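You operate a simulated robot arm through the tools that you are given. There is no shell and no other tool. Be economical: measure what you need, move in short steps, check, and stop when the job is done.

You are at the controls of a simulated robot arm. One attempt, no reset.

JOB
Press both clips of bar 1 shut in the red press.
Fine: one pull of its lever for each clip; slide back out, finished bar on the green mat.

It is judged by the outcome, as a careful person would: the job done as asked, and still so three seconds after it is handed in. It fails if anything else is knocked over, pushed out of place, dropped, spilled or broken.

ROBOT AND FRAMES
A 6-joint arm with a two-finger parallel gripper, fixed in place. Base frame: the origin is at the foot of the arm, x ahead of it, y to its left, z up; the work surface is at about z = 86. Lengths are in cm, angles in degrees, forces in N, time in s.
With the tool pointing down near the work surface it reaches from about 24 to 64 cm from the base axis. Its first joint turns from -66.0 to 66.0 degrees. Payload 2.7 kg.
The tool frame sits at the grasp point between the pads (the TCP): z along the fingers, y along the line on which they close. The tips reach 2.3 cm beyond it. Largest opening 9.4 cm; finger width 3.8, thickness 1; the body of the gripper, 5.4 by 9.6 cm, starts 3.9 cm behind the TCP.
Orientation is that of the tool frame in the base frame, as a unit quaternion [x, y, z, w]. With the fingers straight down and closing along the base's y, the tool's x points along the base's -x, its y along +y and its z along -z.

CONTROLS
- The arm moves only by the tool servo_tool. Its argument "commands" is a list of rows, each a list of 3 entries, a list of its own where there are three numbers: the shift along the tool's x, y, z in m, then the turn, a rotation vector about the tool's x, y, z in degrees, then the opening, from 0 (shut) to 1 (fully open). In form: [[[dx, dy, dz], [rx, ry, rz], gripper], ...]. A call has 1 to 8 rows; each row shifts and turns the commanded pose from where the row before left it, along the tool's axes as they then stand. Rows are played at 5 a second. More than 5 cm and 8.6 degrees between two rows, or a gripper value outside its range, and nothing of the call is played. A pose out of reach is approached as far as the arm can. The call stops where the force on the tool passes 70 N (or 10 N more than at its start, if that is more) or the arm is blocked; 0.2 s more then pass. Each finger travels about 4.5 cm/s and halts on what it meets, pressing with about 38 N; the grip force reading is that of the motor and also rises with nothing between the fingers. The clock runs only during rows and for 0.2 s after the last one: add rows that do not move to give the fingers time. The reply holds the time, the measured pose of the TCP, the force on the tool along the base axes, the opening and the grip force, in the units named above and with some noise, with the torque about the TCP (base axes, N m) and any sound that the robot's microphone picked up, and new pictures: "views" is both (left out), scene, wrist or none.
- Cameras (640 x 400 px; columns grow to the right, rows downward): "scene" is fixed at [8.95, -44.11, 142.54]; the picture's right is [0.65, -0.76, 0.00], its down [-0.28, -0.24, -0.93] and it looks along [0.71, 0.61, -0.36] (base axes); focal length 290 px, centre (320, 200). "wrist" rides on the gripper at [8.6, 1.6, -7.4] in the tool frame; the picture's right is [-0.18, 0.98, 0.00], its down [-0.58, -0.11, -0.81] and it looks along [-0.79, -0.15, 0.59] (tool axes); focal length 243 px, centre (320, 200). There is no depth. A picture from a camera that has moved, and an enlarged one, comes with that camera's place and axes in the base frame and with its lens.
- enlarge(camera, box): a new picture of the part [left, top, right, bottom] of that camera's present view, enlarged. It takes no simulated time.
- job_done(): hands the job in; it is judged then, once.

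Work in short steps. Places have to be worked out from the pictures, the camera data and where the tool is seen: move nearer, look again, correct. Check each grasp and each placing, and mend what went wrong. You have 120 turns and 200 pictures in all, those below and enlarged ones among them. Open the gripper and draw the arm clear of the work before you hand the job in, unless the task says otherwise; then end with one line.

The tools are called after "Call:" as a command line: name --argument value ..., lists and objects as JSON in quotes. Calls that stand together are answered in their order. servo_tool: Moves the arm, as the interface text tells. Its arguments: {"type":"object","properties":{"commands":{"type":"array"},"views":{"type":"string","enum":["both","scene","wrist","none"]}},"required":["commands"]} The other tools are called the same way: enlarge (camera, box) takes an enlarged picture of a part of a camera's view; job_done () hands the job in.

At the start:

```text
t: 0.0
ee_pos: [35.79, 1.75, 131.22]
tcp_rot: [-0.001, 1.0, 0.0, 0.0]
wrist_force: [0.4, 1.5, 0.2]
torque: [-0.01, 0.01, 0.02]
finger_gap: 9.36
grip_force: 0.0
```

scene: 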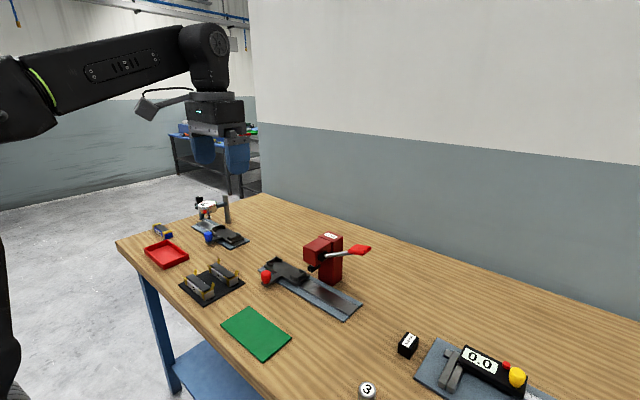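
wrist: 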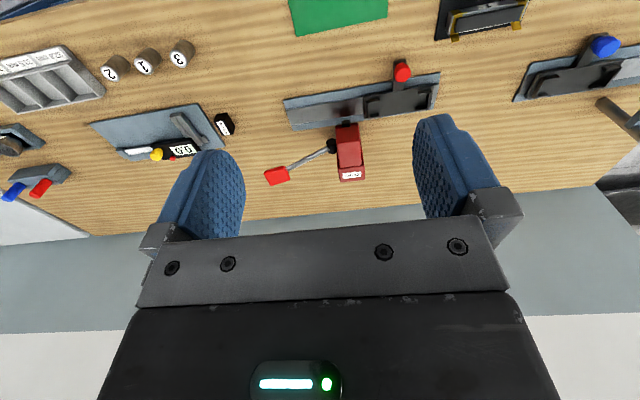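

I start by looking closer at the work area with the bars, the press and the mat.

Call:
enlarge --camera "scene" --box '[140, 190, 390, 370]'

Call:
enlarge --camera "wrist" --box '[230, 0, 640, 200]'

Call:
enlarge --camera "scene" --box '[170, 250, 270, 310]'

Call:
enlarge --camera "scene" --box '[250, 220, 380, 325]'

```text
2.22 times, centred on (265, 280) of scene
camera zoom: at [8.95, -44.11, 142.54], right [0.65, -0.76, 0.0], down [-0.28, -0.24, -0.93], along [0.71, 0.61, -0.36], focal length 645 px, centre (442, 22)
```

zoom: 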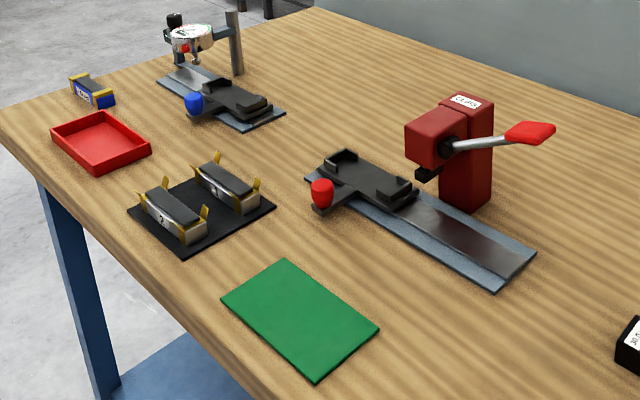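

```text
1.56 times, centred on (435, 100) of wrist
camera zoom: at [27.22, 3.4, 138.71], right [0.18, 0.98, 0.0], down [0.58, -0.11, 0.81], along [0.79, -0.15, -0.59], focal length 379 px, centre (140, 356)
```

zoom: 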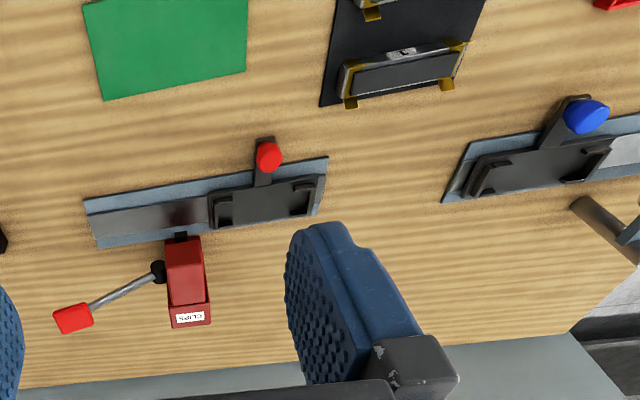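

```text
6.40 times, centred on (220, 280) of scene
camera zoom: at [8.95, -44.11, 142.54], right [0.65, -0.76, 0.0], down [-0.28, -0.24, -0.93], along [0.71, 0.61, -0.36], focal length 1858 px, centre (960, -312)
```

zoom: 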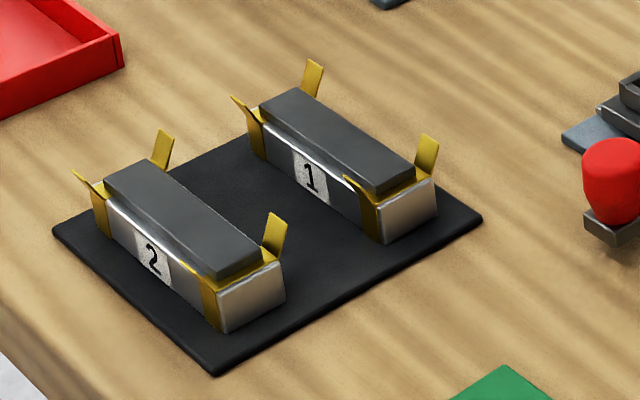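

```text
3.81 times, centred on (315, 272) of scene
camera zoom: at [8.95, -44.11, 142.54], right [0.65, -0.76, 0.0], down [-0.28, -0.24, -0.93], along [0.71, 0.61, -0.36], focal length 1106 px, centre (339, -76)
```

zoom: 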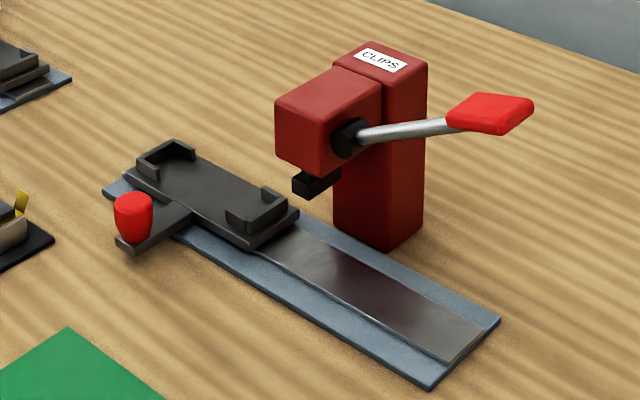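

Bar 1 is at roughly (47, 29), the carriage at (60, 15), its knob at (53, 14.6) and the lever handle at (61, -11.5, 106). I go above bar 1, staying high, then turn the tool so the fingers close across the bar.

Call:
servo_tool --commands '[[[-0.016, 0.038, 0.02], [0, 0, 0], 1], [[-0.016, 0.038, 0.02], [0, 0, 0], 1], [[-0.016, 0.038, 0.02], [0, 0, 0], 1], [[-0.016, 0.038, 0.02], [0, 0, 0], 1], [[-0.016, 0.038, 0.02], [0, 0, 0], 1], [[-0.016, 0.038, 0.02], [0, 0, 0], 1], [[-0.01, 0.038, 0.02], [0, 0, 0], 1], [[0, 0, 0], [0, 0, 0], 1]]' --views "none"

Call:
servo_tool --commands '[[[0, 0, 0], [0, 0, 8.5], 1], [[0, 0, 0], [0, 0, 8.5], 1], [[0, 0, 0], [0, 0, 8.5], 1], [[0, 0, 0], [0, 0, 8.5], 1], [[0, 0, 0], [0, 0, 8.5], 1], [[0, 0, 0], [0, 0, 8.5], 1], [[0, 0, 0], [0, 0, 8.5], 1], [[0, 0, 0], [0, 0, 8.5], 1]]' --views "none"

Call:
servo_tool --commands '[[[0, 0, 0], [0, 0, 8.5], 1], [[0, 0, 0], [0, 0, 8.5], 1], [[0, 0, 0], [0, 0, 5], 1], [[0, 0, 0], [0, 0, 0], 1]]'

```text
t: 1.8
ee_pos: [46.44, 28.64, 117.23]
tcp_rot: [0.0, 1.0, 0.0, 0.0]
wrist_force: [-0.2, 0.3, -0.2]
torque: [-0.01, 0.01, -0.01]
finger_gap: 9.41
grip_force: 0.1
```

```text
t: 3.6
ee_pos: [46.48, 28.62, 117.38]
tcp_rot: [0.56, 0.828, 0.0, 0.0]
wrist_force: [0.4, -1.1, 0.8]
torque: [0.0, 0.0, 0.03]
finger_gap: 9.38
grip_force: 0.1
```

```text
t: 4.6
ee_pos: [46.45, 28.5, 117.33]
tcp_rot: [0.707, 0.707, -0.001, 0.0]
wrist_force: [0.0, 0.5, 0.2]
torque: [0.0, 0.02, 0.02]
finger_gap: 9.39
grip_force: 0.0
camera wrist: at [48.12, 37.02, 124.69], right [0.98, -0.18, 0.0], down [-0.11, -0.58, 0.81], along [-0.15, -0.79, -0.59], focal length 243 px, centre (320, 200)
```

scene: 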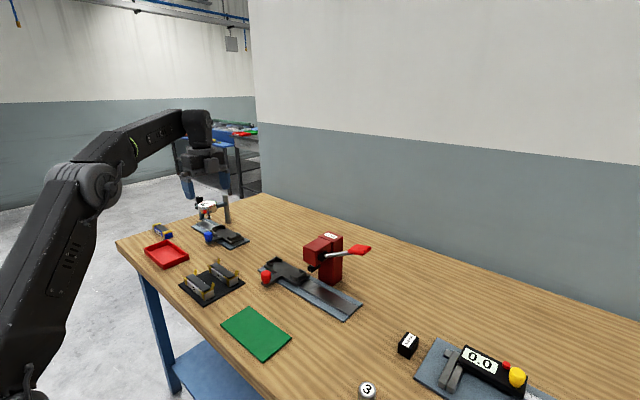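
wrist: 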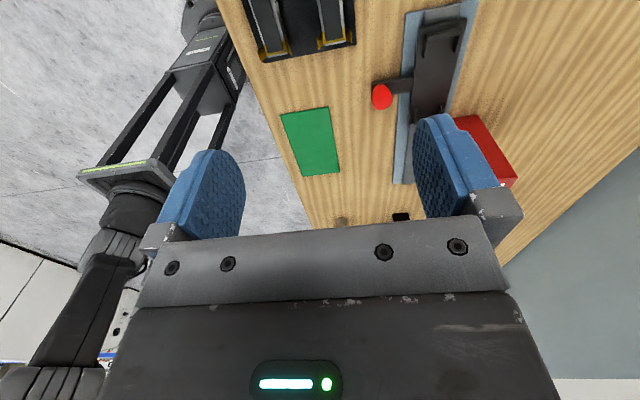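

The bar is at the upper edge of the wrist view. I back off in +y and go down a little to see it whole.

Call:
servo_tool --commands '[[[0.04, 0, 0.02], [0, 0, 0], 1], [[0.03, 0, 0.03], [0, 0, 0], 1], [[0, 0, 0.03], [0, 0, 0], 1], [[0, 0, 0], [0, 0, 0], 1]]' --views "wrist"

Call:
enlarge --camera "wrist" --box '[200, 0, 440, 150]'

```text
t: 5.6
ee_pos: [46.35, 35.46, 109.17]
tcp_rot: [0.706, 0.709, 0.0, 0.001]
wrist_force: [0.2, 0.6, -0.2]
torque: [-0.02, 0.02, 0.0]
finger_gap: 9.43
grip_force: 0.1
camera wrist: at [47.97, 44.01, 116.73], right [0.98, -0.18, 0.0], down [-0.11, -0.58, 0.81], along [-0.15, -0.79, -0.59], focal length 243 px, centre (320, 200)
```

wrist: 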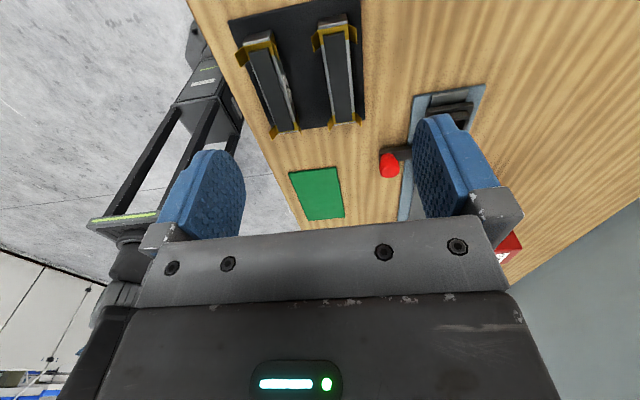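

```text
2.67 times, centred on (320, 75) of wrist
camera zoom: at [47.97, 44.01, 116.73], right [0.98, -0.18, 0.0], down [-0.11, -0.58, 0.81], along [-0.15, -0.79, -0.59], focal length 647 px, centre (320, 533)
```

zoom: 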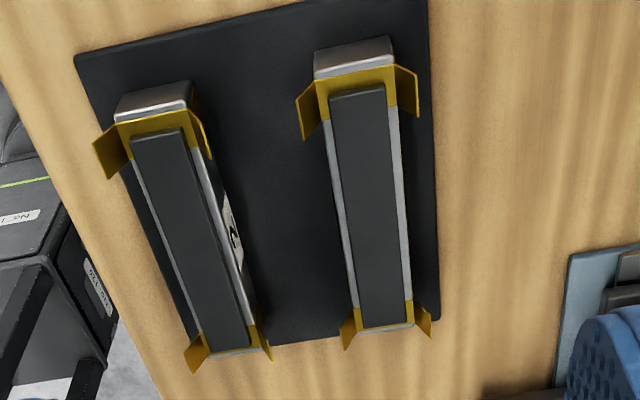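

Bar 1's top strip runs from about (47.6, 34.4) to (47.5, 24.4), so its middle is at (47.5, 29.4) and its top near z = 89.5. I narrow the fingers to about 5 cm to clear bar 2, centre over the bar and go down to z = 96.

Call:
servo_tool --commands '[[[-0.03, 0.006, 0.0], [0, 0, 0], 0.53], [[-0.03, 0.0055, 0.0], [0, 0, 0], 0.53], [[0, 0, 0.04], [0, 0, 0], 0.53], [[0, 0, 0.04], [0, 0, 0], 0.53], [[0, 0, 0.04], [0, 0, 0], 0.53], [[0, 0, 0.012], [0, 0, 0], 0.53], [[0, 0, 0], [0, 0, 0], 0.53]]'

Call:
enlarge --camera "wrist" --box '[200, 0, 440, 150]'

Call:
enlarge --camera "scene" --box '[160, 220, 280, 310]'

```text
t: 7.2
ee_pos: [47.36, 29.54, 96.03]
tcp_rot: [0.707, 0.707, 0.0, 0.0]
wrist_force: [0.5, -0.3, -0.9]
torque: [0.01, -0.01, -0.01]
finger_gap: 4.98
grip_force: 0.0
camera wrist: at [49.14, 38.14, 103.4], right [0.98, -0.18, 0.0], down [-0.11, -0.58, 0.81], along [-0.15, -0.79, -0.59], focal length 243 px, centre (320, 200)
```

scene: 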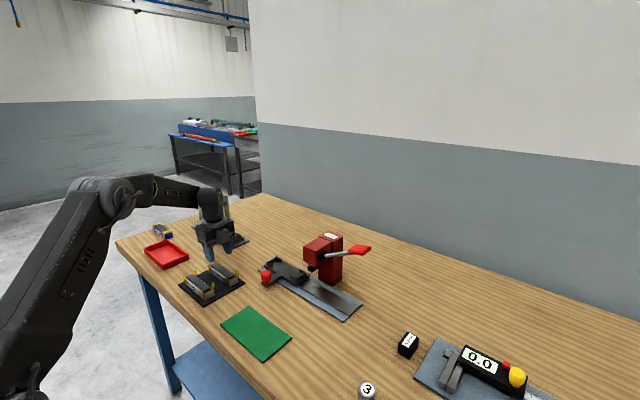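
wrist: 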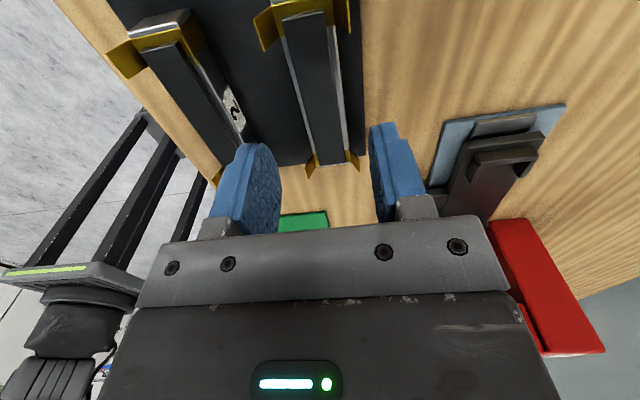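

```text
2.67 times, centred on (320, 75) of wrist
camera zoom: at [49.14, 38.14, 103.4], right [0.98, -0.18, 0.0], down [-0.11, -0.58, 0.81], along [-0.15, -0.79, -0.59], focal length 647 px, centre (320, 533)
```

zoom: 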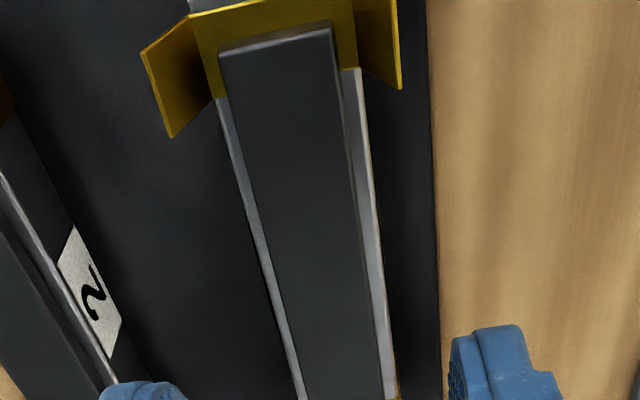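

```text
4.44 times, centred on (220, 265) of scene
camera zoom: at [8.95, -44.11, 142.54], right [0.65, -0.76, 0.0], down [-0.28, -0.24, -0.93], along [0.71, 0.61, -0.36], focal length 1290 px, centre (764, -89)
```

zoom: 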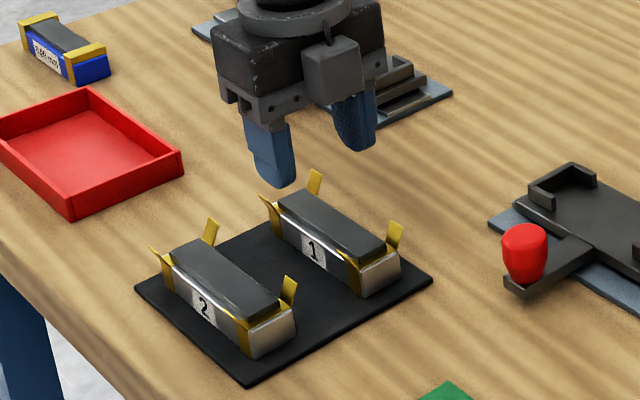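

Remeasured, the middle of bar 1 is (47.5, 29.2). I shift slightly, go down to z ≈ 89.8 and close.

Call:
servo_tool --commands '[[[-0.003, 0.0013, 0.03], [0, 0, 0], 0.53], [[0, 0, 0.02], [0, 0, 0], 0.53], [[0, 0, 0.012], [0, 0, 0], 0.53], [[0, 0, 0], [0, 0, 0], 0.53]]' --views "wrist"

```text
t: 8.2
ee_pos: [47.59, 29.18, 89.97]
tcp_rot: [0.706, 0.708, 0.0, 0.0]
wrist_force: [-0.9, 0.2, 0.4]
torque: [0.02, -0.04, 0.01]
finger_gap: 5.0
grip_force: 0.0
camera wrist: at [49.35, 37.78, 97.34], right [0.98, -0.18, 0.0], down [-0.11, -0.58, 0.81], along [-0.15, -0.79, -0.59], focal length 243 px, centre (320, 200)
```

wrist: 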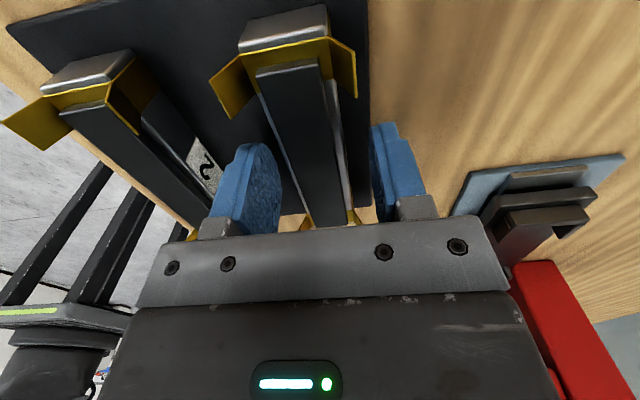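

The bar is between the pads, clear of bar 2. Closing now.

Call:
servo_tool --commands '[[[0, 0, 0], [0, 0, 0], 0.4], [[0, 0, 0], [0, 0, 0], 0.2], [[0, 0, 0], [0, 0, 0], 0.1], [[0, 0, 0], [0, 0, 0], 0.1], [[0, 0, 0], [0, 0, 0], 0.1]]' --views "wrist"

```text
t: 9.4
ee_pos: [47.57, 29.12, 89.94]
tcp_rot: [0.707, 0.707, 0.0, 0.0]
wrist_force: [-0.7, -0.3, -1.0]
torque: [-0.08, 0.06, -0.05]
finger_gap: 2.92
grip_force: 38.1
camera wrist: at [49.34, 37.79, 97.35], right [0.98, -0.18, 0.0], down [-0.11, -0.58, 0.81], along [-0.15, -0.79, -0.59], focal length 243 px, centre (320, 200)
```

wrist: 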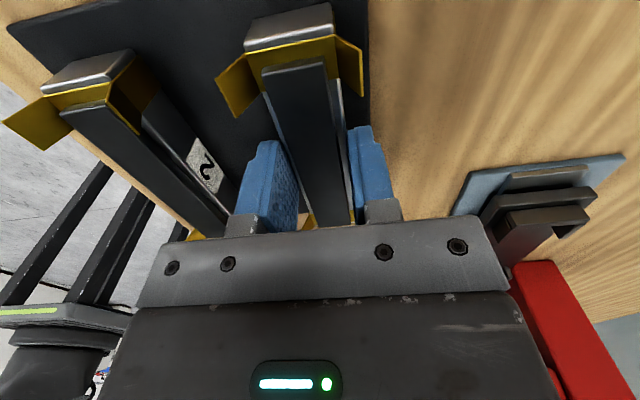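

Gripped at 2.92 cm. I lift it and look.

Call:
servo_tool --commands '[[[0, 0, -0.02], [0, 0, 0], 0.1], [[0, 0, -0.04], [0, 0, 0], 0.1], [[0, 0, -0.04], [0, 0, 0], 0.1], [[0, 0, -0.03], [0, 0, 0], 0.1], [[-0.01, 0.04, 0], [0, 0, 0], 0.1], [[-0.01, 0.04, 0], [0, 0, 0], 0.1], [[-0.01, 0.04, 0], [0, 0, 0], 0.1], [[0, 0, 0], [0, 0, 0], 0.1]]'

Call:
enlarge --camera "wrist" --box '[200, 0, 440, 150]'

Call:
enlarge --camera "scene" --box '[200, 180, 360, 300]'

```text
t: 11.2
ee_pos: [57.59, 25.0, 102.27]
tcp_rot: [0.707, 0.708, 0.0, 0.001]
wrist_force: [-0.4, -0.4, -1.8]
torque: [-0.02, 0.0, 0.03]
finger_gap: 2.94
grip_force: 38.4
out of reach, approached as far as the arm can: row 7
camera wrist: at [59.26, 33.63, 109.64], right [0.98, -0.18, 0.0], down [-0.11, -0.58, 0.81], along [-0.15, -0.79, -0.59], focal length 243 px, centre (320, 200)
```

scene: 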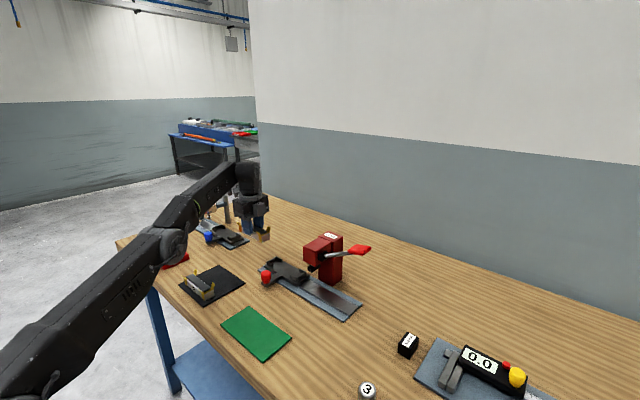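
wrist: 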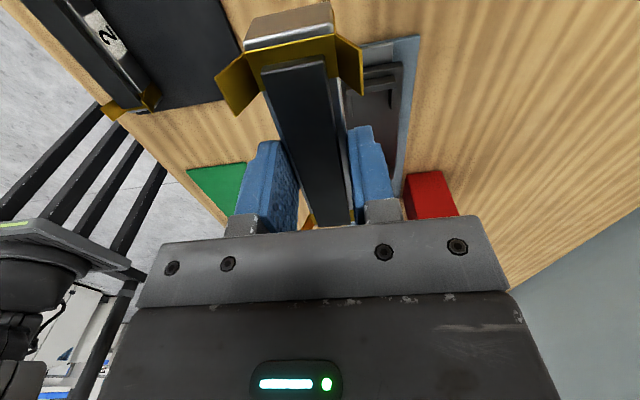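

```text
2.67 times, centred on (320, 75) of wrist
camera zoom: at [59.26, 33.63, 109.64], right [0.98, -0.18, 0.0], down [-0.11, -0.58, 0.81], along [-0.15, -0.79, -0.59], focal length 647 px, centre (320, 533)
```

zoom: 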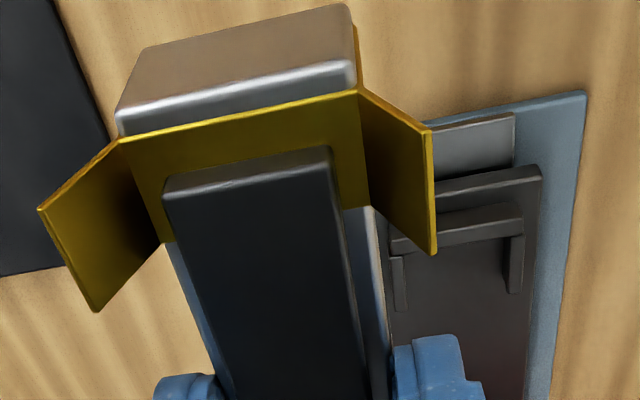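

```text
3.33 times, centred on (280, 240) of scene
camera zoom: at [8.96, -44.11, 142.54], right [0.65, -0.76, 0.0], down [-0.28, -0.24, -0.93], along [0.71, 0.61, -0.36], focal length 968 px, centre (453, 67)
```

zoom: 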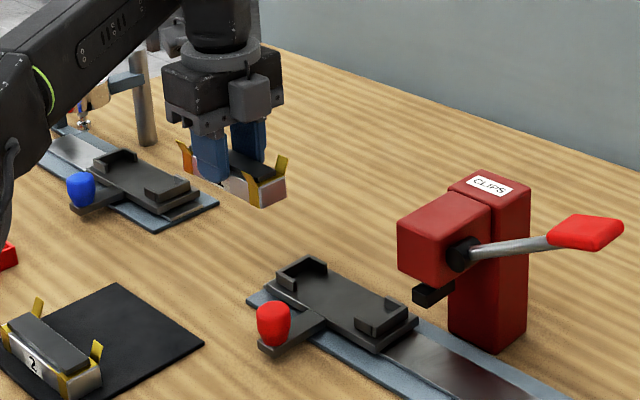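

The bar is held well. I move to a spot beside the nest to measure it with the wrist camera before placing.

Call:
servo_tool --commands '[[[-0.01, -0.035, 0], [0, 0, 0], 0.1], [[-0.01, -0.035, 0.02], [0, 0, 0], 0.1], [[0, 0, 0], [0, 0, 0], 0.1]]' --views "wrist"

Call:
enlarge --camera "wrist" --box '[300, 0, 540, 150]'

```text
t: 12.0
ee_pos: [50.52, 22.91, 100.47]
tcp_rot: [0.706, 0.708, 0.001, 0.0]
wrist_force: [-0.1, -0.5, -1.8]
torque: [0.03, 0.0, 0.02]
finger_gap: 2.93
grip_force: 38.0
camera wrist: at [52.31, 31.59, 107.83], right [0.98, -0.18, 0.0], down [-0.11, -0.58, 0.81], along [-0.15, -0.79, -0.59], focal length 243 px, centre (320, 200)
```

wrist: 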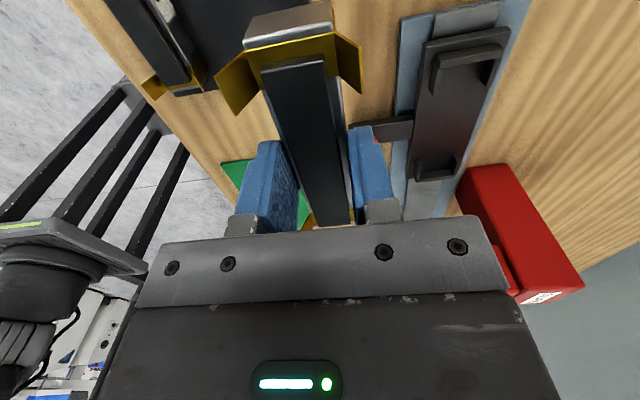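

```text
2.67 times, centred on (420, 75) of wrist
camera zoom: at [52.31, 31.59, 107.83], right [0.98, -0.18, 0.0], down [-0.11, -0.58, 0.81], along [-0.15, -0.79, -0.59], focal length 647 px, centre (53, 533)
```

zoom: 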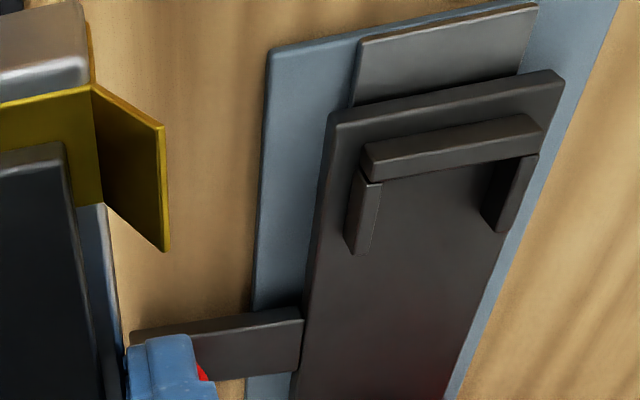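

I enlarge the other end of the nest, and the nest in the scene camera to get its heights.

Call:
enlarge --camera "wrist" --box '[380, 120, 500, 195]'

Call:
enlarge --camera "scene" --box '[255, 245, 335, 295]'

```text
5.33 times, centred on (440, 158) of wrist
camera zoom: at [52.31, 31.59, 107.83], right [0.98, -0.18, 0.0], down [-0.11, -0.58, 0.81], along [-0.15, -0.79, -0.59], focal length 1294 px, centre (-320, 427)
```

zoom: 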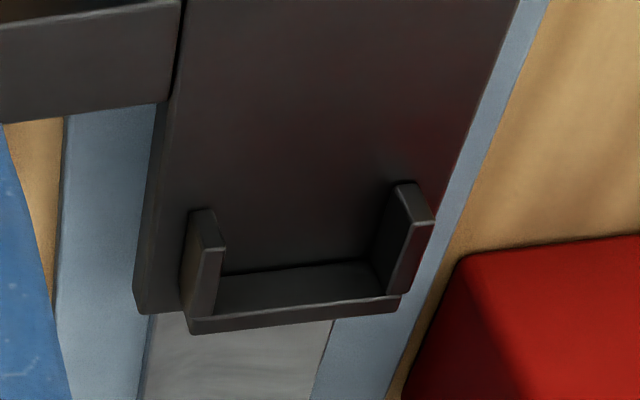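

```text
8.00 times, centred on (295, 270) of scene
camera zoom: at [8.95, -44.11, 142.54], right [0.65, -0.76, 0.0], down [-0.28, -0.24, -0.93], along [0.71, 0.61, -0.36], focal length 2322 px, centre (520, -360)
```

zoom: 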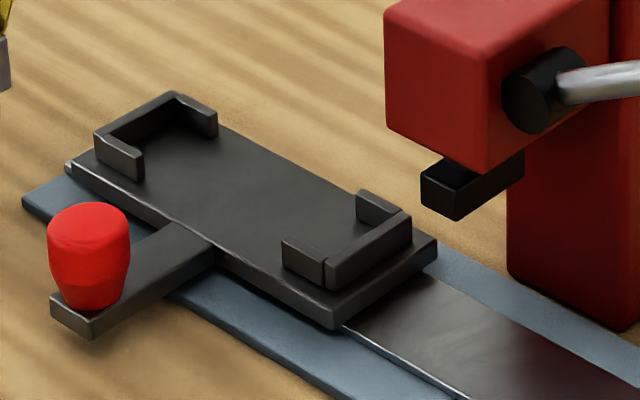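

From the two brackets I get an inside of about 12.8 × 3.35 cm, centred near (61.65, 15.0), floor z ≈ 88.2. I move the bar above it and hover at TCP z ≈ 96 for a comparison.

Call:
servo_tool --commands '[[[-0.026, 0.035, 0], [0, 0, 0], 0.1], [[-0.026, 0.038, 0], [0, 0, 0], 0.1], [[-0.026, 0.037, 0], [0, 0, 0], 0.1], [[0, 0, 0.03], [0, 0, 0], 0.1], [[0, 0, 0.015], [0, 0, 0], 0.1], [[0, 0, 0], [0, 0, 0], 0.1]]'

Call:
enlarge --camera "scene" --box '[255, 230, 335, 295]'

Call:
enlarge --camera "wrist" --box '[200, 0, 440, 150]'

```text
t: 13.4
ee_pos: [61.24, 14.93, 95.64]
tcp_rot: [0.706, 0.708, 0.0, 0.0]
wrist_force: [0.2, 0.2, -2.3]
torque: [0.0, 0.04, -0.02]
finger_gap: 2.97
grip_force: 37.7
out of reach, approached as far as the arm can: row 3
camera wrist: at [62.86, 23.65, 103.1], right [0.98, -0.18, 0.0], down [-0.11, -0.58, 0.81], along [-0.15, -0.79, -0.59], focal length 243 px, centre (320, 200)
```

scene: 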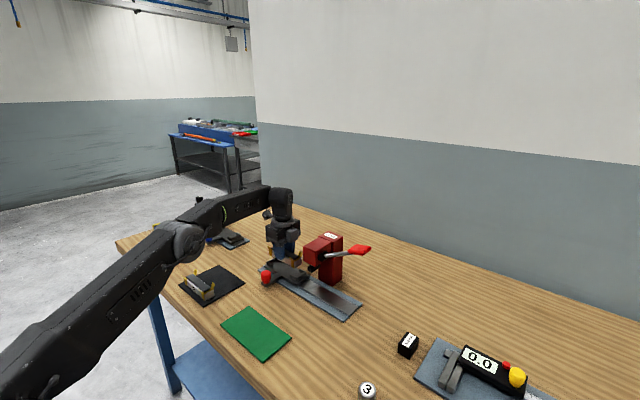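
wrist: 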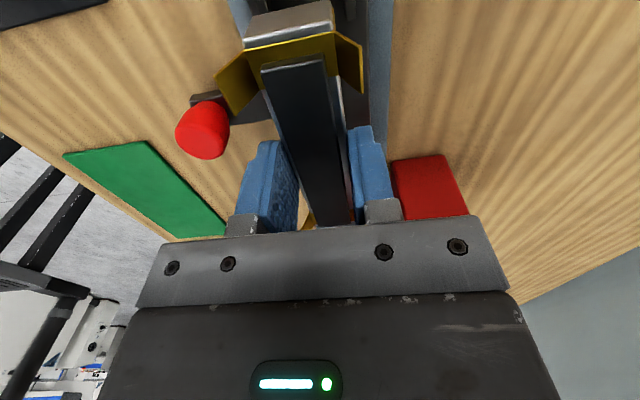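

```text
6.15 times, centred on (295, 262) of scene
camera zoom: at [8.96, -44.11, 142.54], right [0.65, -0.76, 0.0], down [-0.28, -0.24, -0.93], along [0.71, 0.61, -0.36], focal length 1786 px, centre (474, -185)
```

zoom: 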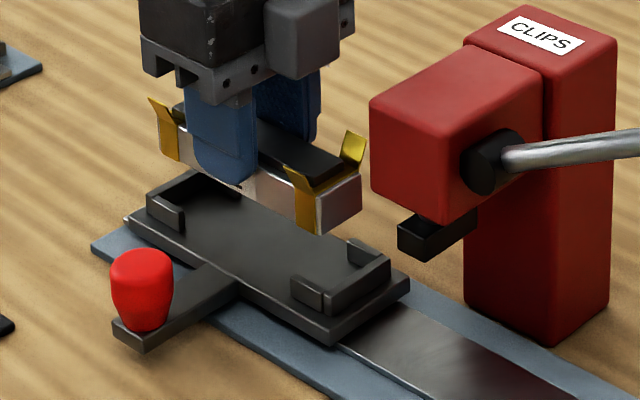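

```text
2.67 times, centred on (320, 75) of wrist
camera zoom: at [62.86, 23.65, 103.1], right [0.98, -0.18, 0.0], down [-0.11, -0.58, 0.81], along [-0.15, -0.79, -0.59], focal length 647 px, centre (320, 533)
```

zoom: 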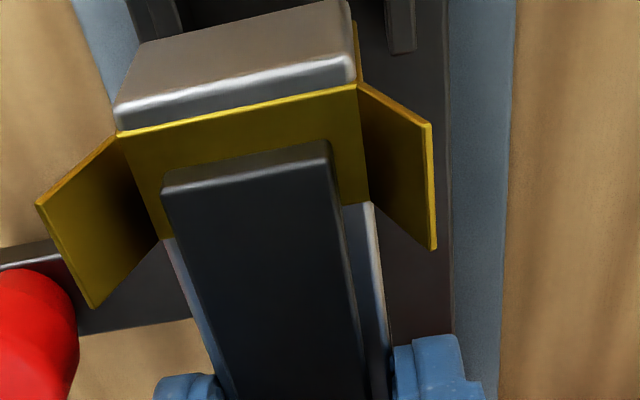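

In x, the wrist view puts the nest's right arm about 0.55 cm from the bar's side, which suggests the nest centre is about 0.4 cm further out. I zoom in on both arms to confirm.

Call:
enlarge --camera "wrist" --box '[310, 0, 390, 50]'

Call:
enlarge --camera "wrist" --box '[220, 0, 300, 50]'

```text
8.00 times, centred on (350, 25) of wrist
camera zoom: at [62.86, 23.65, 103.1], right [0.98, -0.18, 0.0], down [-0.11, -0.58, 0.81], along [-0.15, -0.79, -0.59], focal length 1941 px, centre (80, 1600)
```

zoom: 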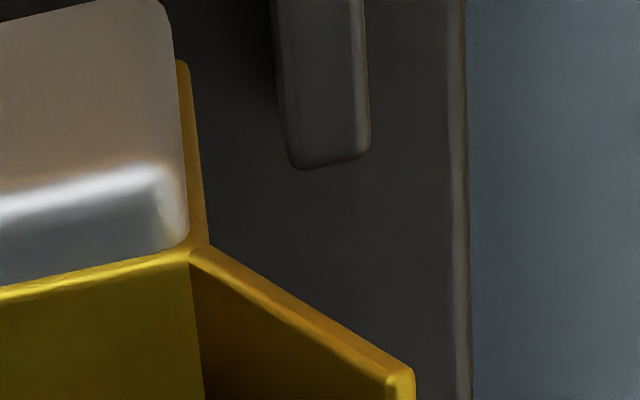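

```text
8.00 times, centred on (260, 25) of wrist
camera zoom: at [62.86, 23.65, 103.1], right [0.98, -0.18, 0.0], down [-0.11, -0.58, 0.81], along [-0.15, -0.79, -0.59], focal length 1941 px, centre (800, 1600)
```

zoom: 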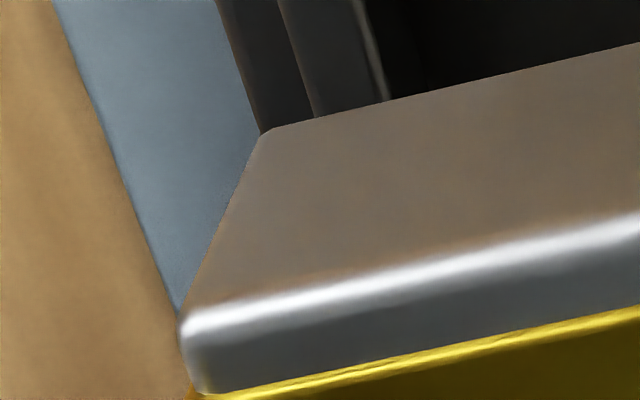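

The arms' inner edges come out at x ≈ 59.7 and 63.3, so the nest centre is x ≈ 61.5. I shift +0.28 cm in x and lower partway to check.

Call:
servo_tool --commands '[[[0, 0.0028, 0.01], [0, 0, 0], 0.1], [[0, 0, 0.008], [0, 0, 0], 0.1], [[0, 0, 0], [0, 0, 0], 0.1]]' --views "none"

Call:
enlarge --camera "scene" --box '[255, 240, 335, 290]'

Call:
enlarge --camera "wrist" --box '[220, 0, 390, 100]'

```text
t: 14.2
ee_pos: [61.54, 15.1, 93.88]
tcp_rot: [0.706, 0.708, 0.0, 0.0]
wrist_force: [-1.0, -0.4, -2.5]
torque: [0.0, 0.01, 0.01]
finger_gap: 2.98
grip_force: 38.4
```

```text
8.00 times, centred on (295, 265) of scene
camera zoom: at [8.96, -44.11, 142.54], right [0.65, -0.76, 0.0], down [-0.28, -0.24, -0.93], along [0.71, 0.61, -0.36], focal length 2322 px, centre (520, -320)
```

zoom: 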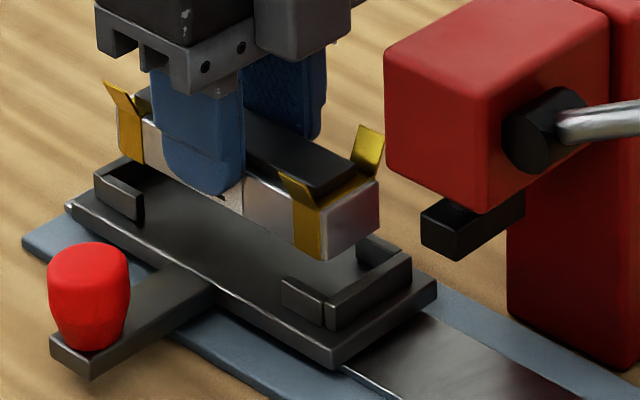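

```text
3.76 times, centred on (305, 50) of wrist
camera zoom: at [63.15, 23.74, 101.35], right [0.98, -0.18, 0.0], down [-0.11, -0.58, 0.81], along [-0.15, -0.79, -0.59], focal length 913 px, centre (376, 765)
```

zoom: 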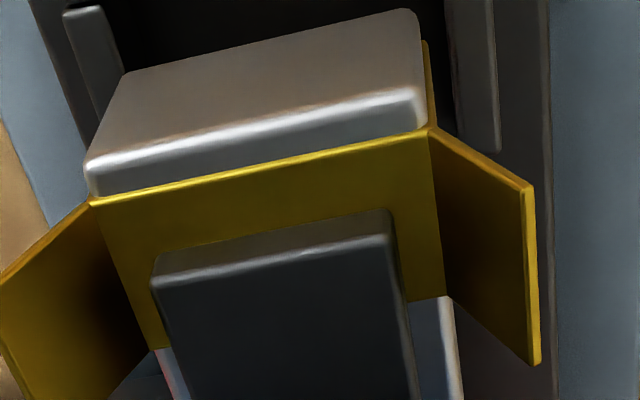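

Measured again, the bar is centred at 61.56 and the nest at 61.54. I shift y by -0.15 cm and lower gently onto the nest floor.

Call:
servo_tool --commands '[[[-0.0015, 0, 0.006], [0, 0, 0], 0.1], [[0, 0, 0.006], [0, 0, 0], 0.1], [[0, 0, 0.004], [0, 0, 0], 0.1], [[0, 0, 0.003], [0, 0, 0], 0.1], [[0, 0, 0], [0, 0, 0], 0.1]]' --views "none"

Call:
enlarge --camera "scene" --box '[255, 240, 335, 290]'

Call:
enlarge --camera "wrist" --box '[220, 0, 390, 100]'

```text
t: 15.4
ee_pos: [61.43, 14.95, 92.08]
tcp_rot: [0.706, 0.708, -0.001, 0.0]
wrist_force: [-0.9, -0.8, -2.7]
torque: [-0.02, 0.02, 0.02]
finger_gap: 2.95
grip_force: 38.0
```

```text
8.00 times, centred on (295, 265) of scene
camera zoom: at [8.96, -44.11, 142.54], right [0.65, -0.76, 0.0], down [-0.28, -0.24, -0.93], along [0.71, 0.61, -0.36], focal length 2322 px, centre (520, -320)
```

zoom: 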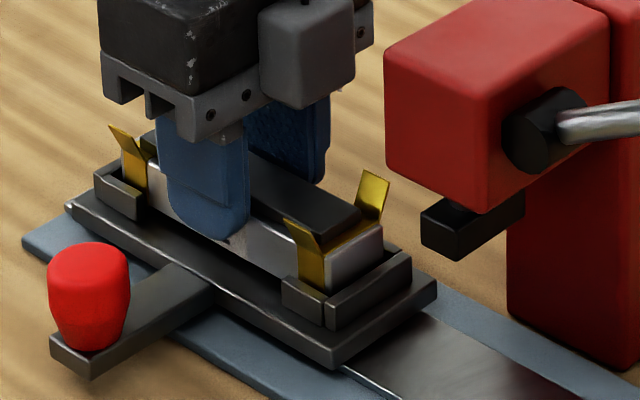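

```text
3.76 times, centred on (305, 50) of wrist
camera zoom: at [63.09, 23.52, 99.45], right [0.98, -0.18, 0.0], down [-0.11, -0.58, 0.81], along [-0.15, -0.79, -0.59], focal length 913 px, centre (376, 765)
```

zoom: 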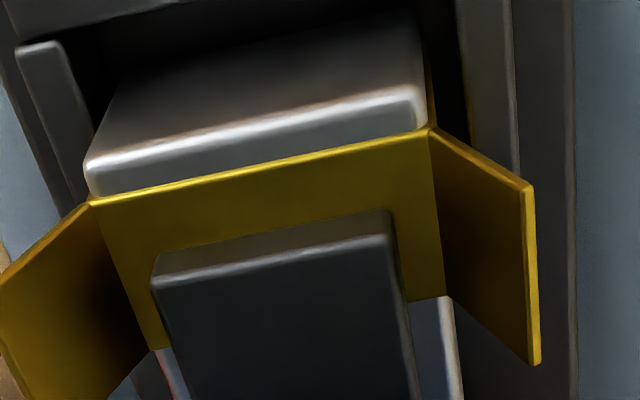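

The bar is inside the brackets. I lower on until light contact.

Call:
servo_tool --commands '[[[0, 0.0007, 0.003], [0, 0, 0], 0.1], [[0, 0, 0.002], [0, 0, 0], 0.1], [[0, 0, 0], [0, 0, 0], 0.1]]' --views "none"

Call:
enlarge --camera "scene" --box '[255, 240, 335, 290]'

```text
t: 16.2
ee_pos: [61.34, 15.0, 91.57]
tcp_rot: [0.707, 0.707, 0.001, 0.001]
wrist_force: [-0.6, -1.0, 2.5]
torque: [0.23, 0.07, 0.08]
finger_gap: 2.94
grip_force: 38.1
```

```text
8.00 times, centred on (295, 265) of scene
camera zoom: at [8.95, -44.12, 142.54], right [0.65, -0.76, 0.0], down [-0.28, -0.24, -0.93], along [0.71, 0.61, -0.36], focal length 2322 px, centre (520, -320)
```

zoom: 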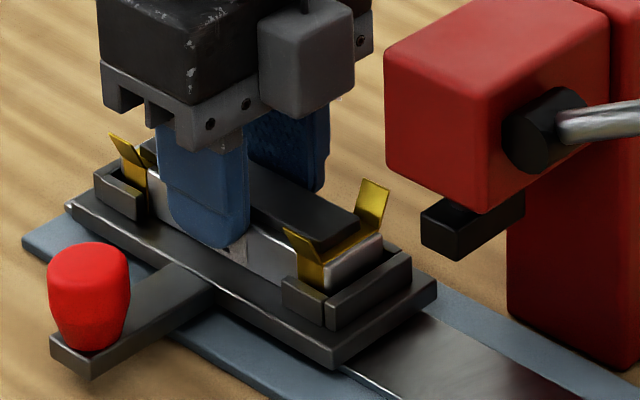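

Force rose about 5 N at z = 91.57: the bar has reached the floor. I release and raise.

Call:
servo_tool --commands '[[[0, 0, 0], [0, 0, 0], 0.4], [[0, 0, 0], [0, 0, 0], 0.55], [[0, 0, 0], [0, 0, 0], 0.55], [[0, 0, -0.03], [0, 0, 0], 0.55], [[0, 0, -0.04], [0, 0, 0], 0.55], [[0, 0, 0], [0, 0, 0], 0.55]]'

Call:
enlarge --camera "scene" --box '[255, 240, 335, 290]'

Call:
enlarge --camera "wrist" --box '[180, 0, 420, 150]'

```text
t: 17.6
ee_pos: [61.39, 14.79, 98.41]
tcp_rot: [0.706, 0.708, 0.0, 0.001]
wrist_force: [0.4, -0.5, -0.3]
torque: [-0.01, -0.02, 0.01]
finger_gap: 5.18
grip_force: 0.0
camera wrist: at [63.06, 23.48, 105.86], right [0.98, -0.18, 0.0], down [-0.11, -0.58, 0.81], along [-0.15, -0.79, -0.59], focal length 243 px, centre (320, 200)
```

scene: 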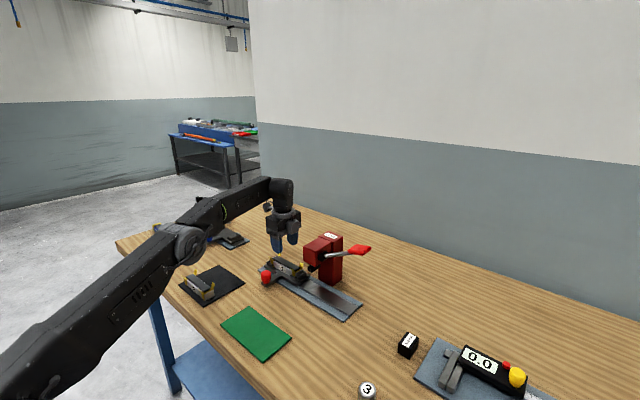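
wrist: 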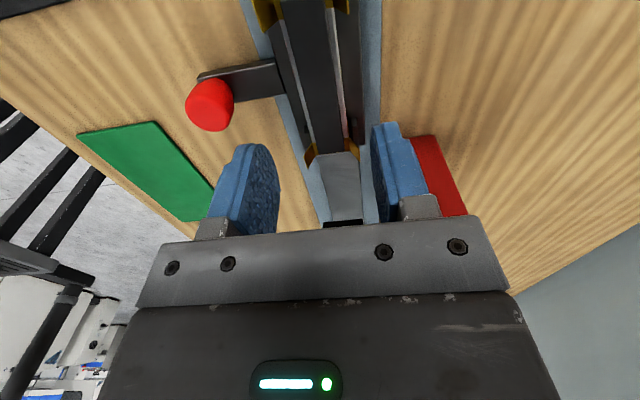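

```text
8.00 times, centred on (295, 265) of scene
camera zoom: at [8.95, -44.11, 142.54], right [0.65, -0.76, 0.0], down [-0.28, -0.24, -0.93], along [0.71, 0.61, -0.36], focal length 2322 px, centre (520, -320)
```

zoom: 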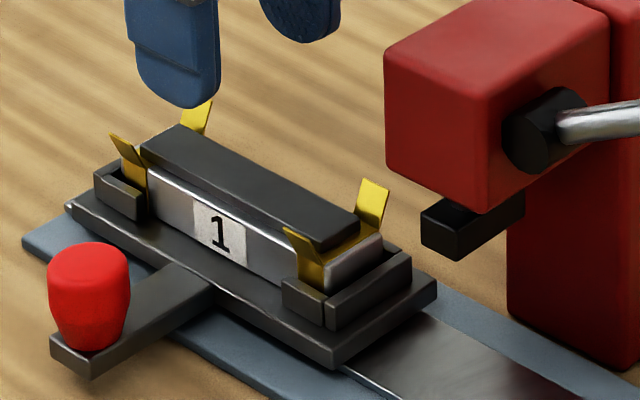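

```text
2.67 times, centred on (300, 75) of wrist
camera zoom: at [63.06, 23.48, 105.86], right [0.98, -0.18, 0.0], down [-0.11, -0.58, 0.81], along [-0.15, -0.79, -0.59], focal length 647 px, centre (373, 533)
```

zoom: 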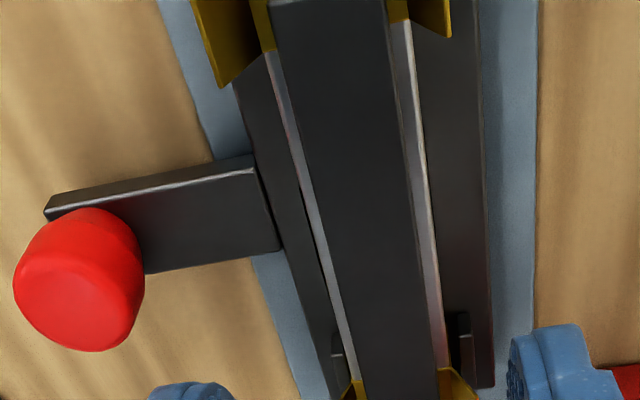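

The bar is well seated in the nest. Now I back off towards the knob (about (53.9, 15.2), top z ≈ 92) and turn the tool back so the fingers close along y.

Call:
servo_tool --commands '[[[0, -0.04, -0.02], [0, 0, 0], 0.8], [[0, -0.035, -0.01], [0, 0, 0], 0.8], [[0, 0, 0], [0, 0, -8.5], 0.8], [[0, 0, 0], [0, 0, -8.5], 0.8], [[0, 0, 0], [0, 0, -8.5], 0.8], [[0, 0, 0], [0, 0, -8.5], 0.8], [[0, 0, 0], [0, 0, -8.5], 0.8], [[0, 0, 0], [0, 0, -8.5], 0.8]]' --views "none"

Call:
servo_tool --commands '[[[0, 0, 0], [0, 0, -8.5], 0.8], [[0, 0, 0], [0, 0, -8.5], 0.8], [[0, 0, 0], [0, 0, -8.5], 0.8], [[0, 0, 0], [0, 0, -8.5], 0.8], [[0, 0, 0], [0, 0, -5], 0.8], [[0, 0, 0], [0, 0, 0], 0.8]]' --views "wrist"

Call:
enlarge --camera "wrist" --box '[200, 0, 440, 150]'

```text
t: 19.4
ee_pos: [54.03, 15.12, 101.38]
tcp_rot: [0.332, 0.943, 0.0, 0.0]
wrist_force: [-0.7, 0.1, 0.3]
torque: [-0.01, 0.01, 0.01]
finger_gap: 7.53
grip_force: 0.0
```

```text
t: 20.8
ee_pos: [54.03, 14.95, 101.52]
tcp_rot: [-0.001, 1.0, 0.0, 0.0]
wrist_force: [1.4, -0.5, 0.2]
torque: [0.02, -0.03, -0.01]
finger_gap: 7.49
grip_force: 0.2
camera wrist: at [45.27, 16.47, 108.96], right [0.18, 0.98, 0.0], down [0.58, -0.11, 0.81], along [0.79, -0.15, -0.59], focal length 243 px, centre (320, 200)
```

wrist: 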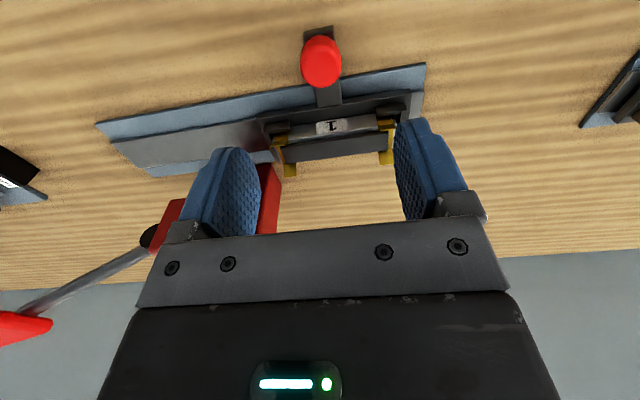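

```text
2.67 times, centred on (320, 75) of wrist
camera zoom: at [45.27, 16.47, 108.96], right [0.18, 0.98, 0.0], down [0.58, -0.11, 0.81], along [0.79, -0.15, -0.59], focal length 647 px, centre (320, 533)
```

zoom: 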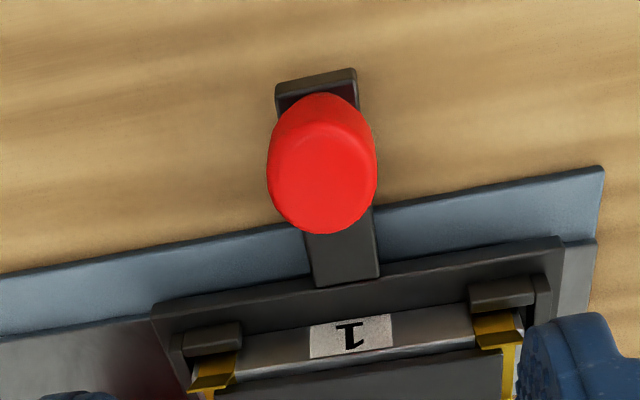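

The knob is at about (53.1, 15.1). I centre on it and go down to z = 91 with the fingers on either side.

Call:
servo_tool --commands '[[[0.009, 0.0015, 0.03], [0, 0, 0], 0.8], [[0, 0, 0.03], [0, 0, 0], 0.8], [[0, 0, 0.03], [0, 0, 0], 0.8], [[0, 0, 0.013], [0, 0, 0], 0.8], [[0, 0, 0], [0, 0, 0], 0.8]]'

Call:
enlarge --camera "scene" --box '[240, 230, 340, 300]'

```text
t: 22.0
ee_pos: [53.18, 14.97, 91.14]
tcp_rot: [-0.001, 1.0, 0.0, -0.001]
wrist_force: [0.6, 0.3, -0.3]
torque: [0.03, -0.01, -0.01]
finger_gap: 7.52
grip_force: 0.0
camera wrist: at [44.51, 16.63, 98.53], right [0.18, 0.98, 0.0], down [0.58, -0.11, 0.81], along [0.79, -0.15, -0.59], focal length 243 px, centre (320, 200)
```

scene: 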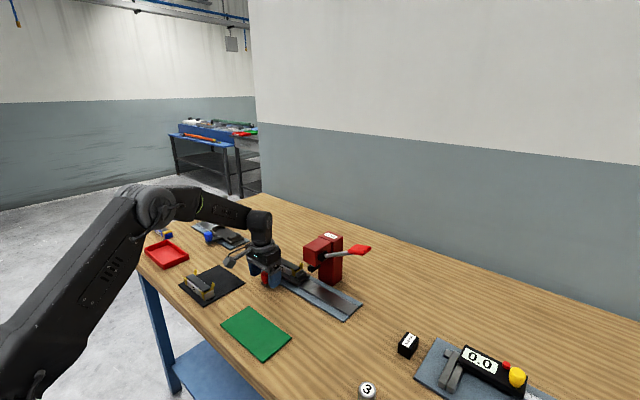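
wrist: 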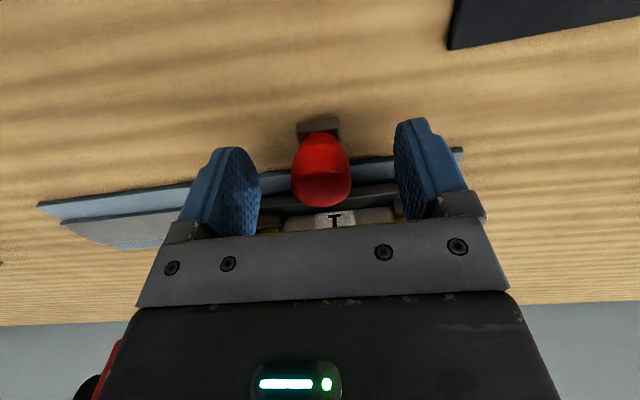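

```text
5.71 times, centred on (290, 265) of scene
camera zoom: at [8.96, -44.11, 142.54], right [0.65, -0.76, 0.0], down [-0.28, -0.24, -0.93], along [0.71, 0.61, -0.36], focal length 1658 px, centre (491, -171)
```

zoom: 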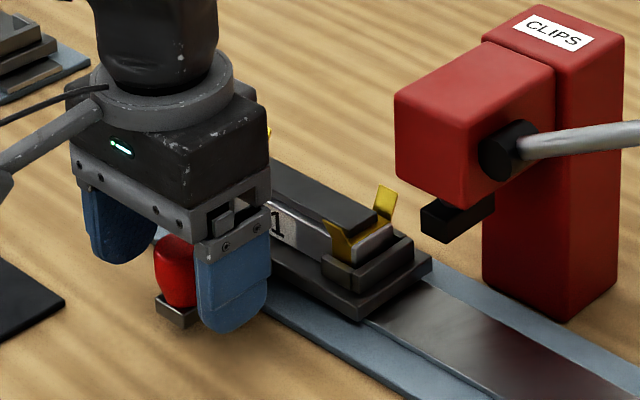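

The knob lies between the pads. I close on it.

Call:
servo_tool --commands '[[[0, 0, 0], [0, 0, 0], 0.5], [[0, 0, 0], [0, 0, 0], 0.3], [[0, 0, 0], [0, 0, 0], 0.2], [[0, 0, 0], [0, 0, 0], 0.2], [[0, 0, 0], [0, 0, 0], 0.2]]' --views "none"

```text
t: 23.2
ee_pos: [53.12, 15.02, 91.25]
tcp_rot: [-0.001, 1.0, 0.001, 0.0]
wrist_force: [-0.2, -1.8, -0.9]
torque: [-0.2, -0.02, -0.04]
finger_gap: 2.96
grip_force: 44.9
```

Knob gripped (2.96 cm). I slide it slowly toward the press and watch force and sound.

Call:
servo_tool --commands '[[[0, -0.005, 0], [0, 0, 0], 0.2], [[0, -0.01, 0], [0, 0, 0], 0.2], [[0, -0.01, 0], [0, 0, 0], 0.2], [[0, -0.01, 0], [0, 0, 0], 0.2], [[0, -0.01, 0], [0, 0, 0], 0.2], [[0, 0, 0], [0, 0, 0], 0.2]]' --views "scene"

Call:
enlarge --camera "scene" --box '[265, 225, 365, 300]'

```text
t: 24.6
ee_pos: [53.15, 10.44, 91.15]
tcp_rot: [0.0, 1.0, 0.0, 0.0]
wrist_force: [16.6, 0.0, -9.5]
torque: [-0.32, 0.52, -0.02]
finger_gap: 2.97
grip_force: 45.2
```

scene: 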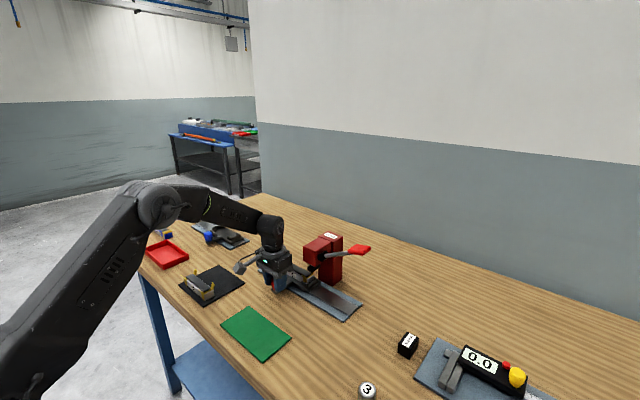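

```text
5.33 times, centred on (315, 262) of scene
camera zoom: at [9.02, -44.11, 142.53], right [0.65, -0.76, 0.0], down [-0.28, -0.24, -0.93], along [0.71, 0.61, -0.36], focal length 1548 px, centre (347, -133)
```

zoom: 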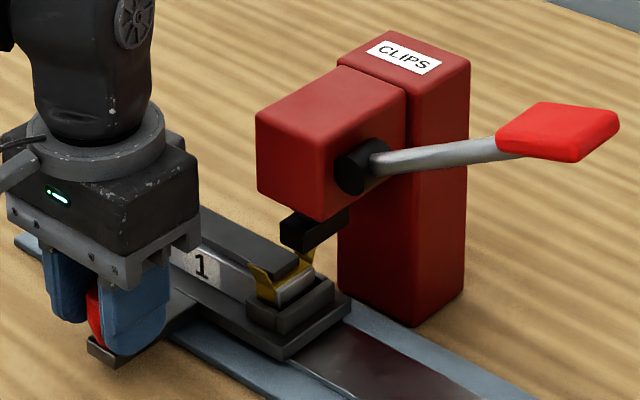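

The clip's centre appears about 2.3 cm short of being under the ram. The track pushes slightly in +x, so I ease x by 0.1 cm and slide 1.8 cm more.

Call:
servo_tool --commands '[[[-0.001, -0.006, 0], [0, 0, 0], 0.2], [[-0.0005, -0.006, 0], [0, 0, 0], 0.2], [[0, -0.006, 0], [0, 0, 0], 0.2], [[0, 0, 0], [0, 0, 0], 0.2]]' --views "none"

Call:
enlarge --camera "scene" --box '[290, 240, 354, 280]'

Call:
enlarge --camera "wrist" --box '[160, 50, 480, 250]'

```text
t: 25.6
ee_pos: [53.16, 8.64, 91.32]
tcp_rot: [-0.001, 1.0, 0.0, -0.001]
wrist_force: [-1.6, 0.3, -4.9]
torque: [0.16, -0.56, 0.19]
finger_gap: 2.99
grip_force: 44.9
```

```text
10.00 times, centred on (322, 260) of scene
camera zoom: at [8.96, -44.11, 142.54], right [0.65, -0.76, 0.0], down [-0.28, -0.24, -0.93], along [0.71, 0.61, -0.36], focal length 2902 px, centre (300, -400)
```

zoom: 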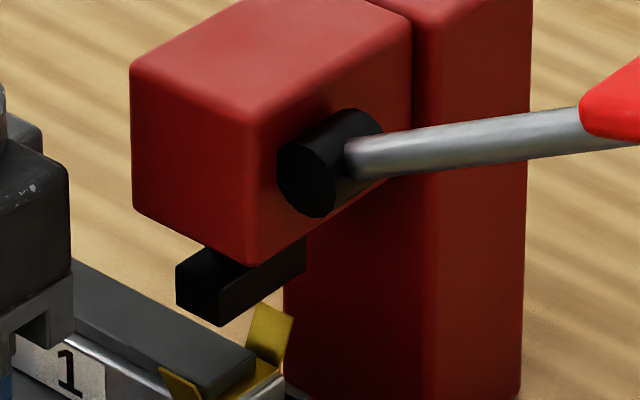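

```text
2.00 times, centred on (320, 150) of wrist
camera zoom: at [44.53, 10.26, 98.6], right [0.18, 0.98, 0.0], down [0.58, -0.11, 0.81], along [0.79, -0.15, -0.59], focal length 485 px, centre (320, 300)
```

zoom: 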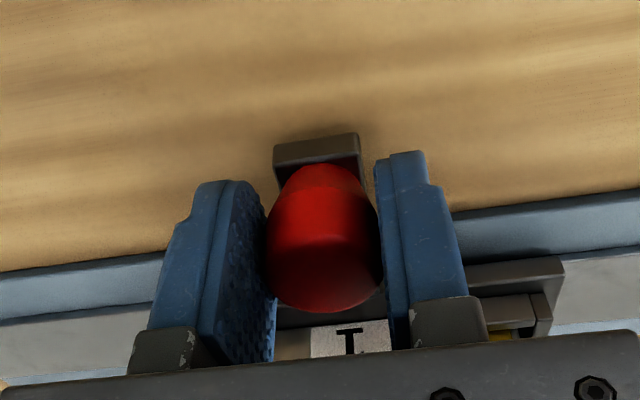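

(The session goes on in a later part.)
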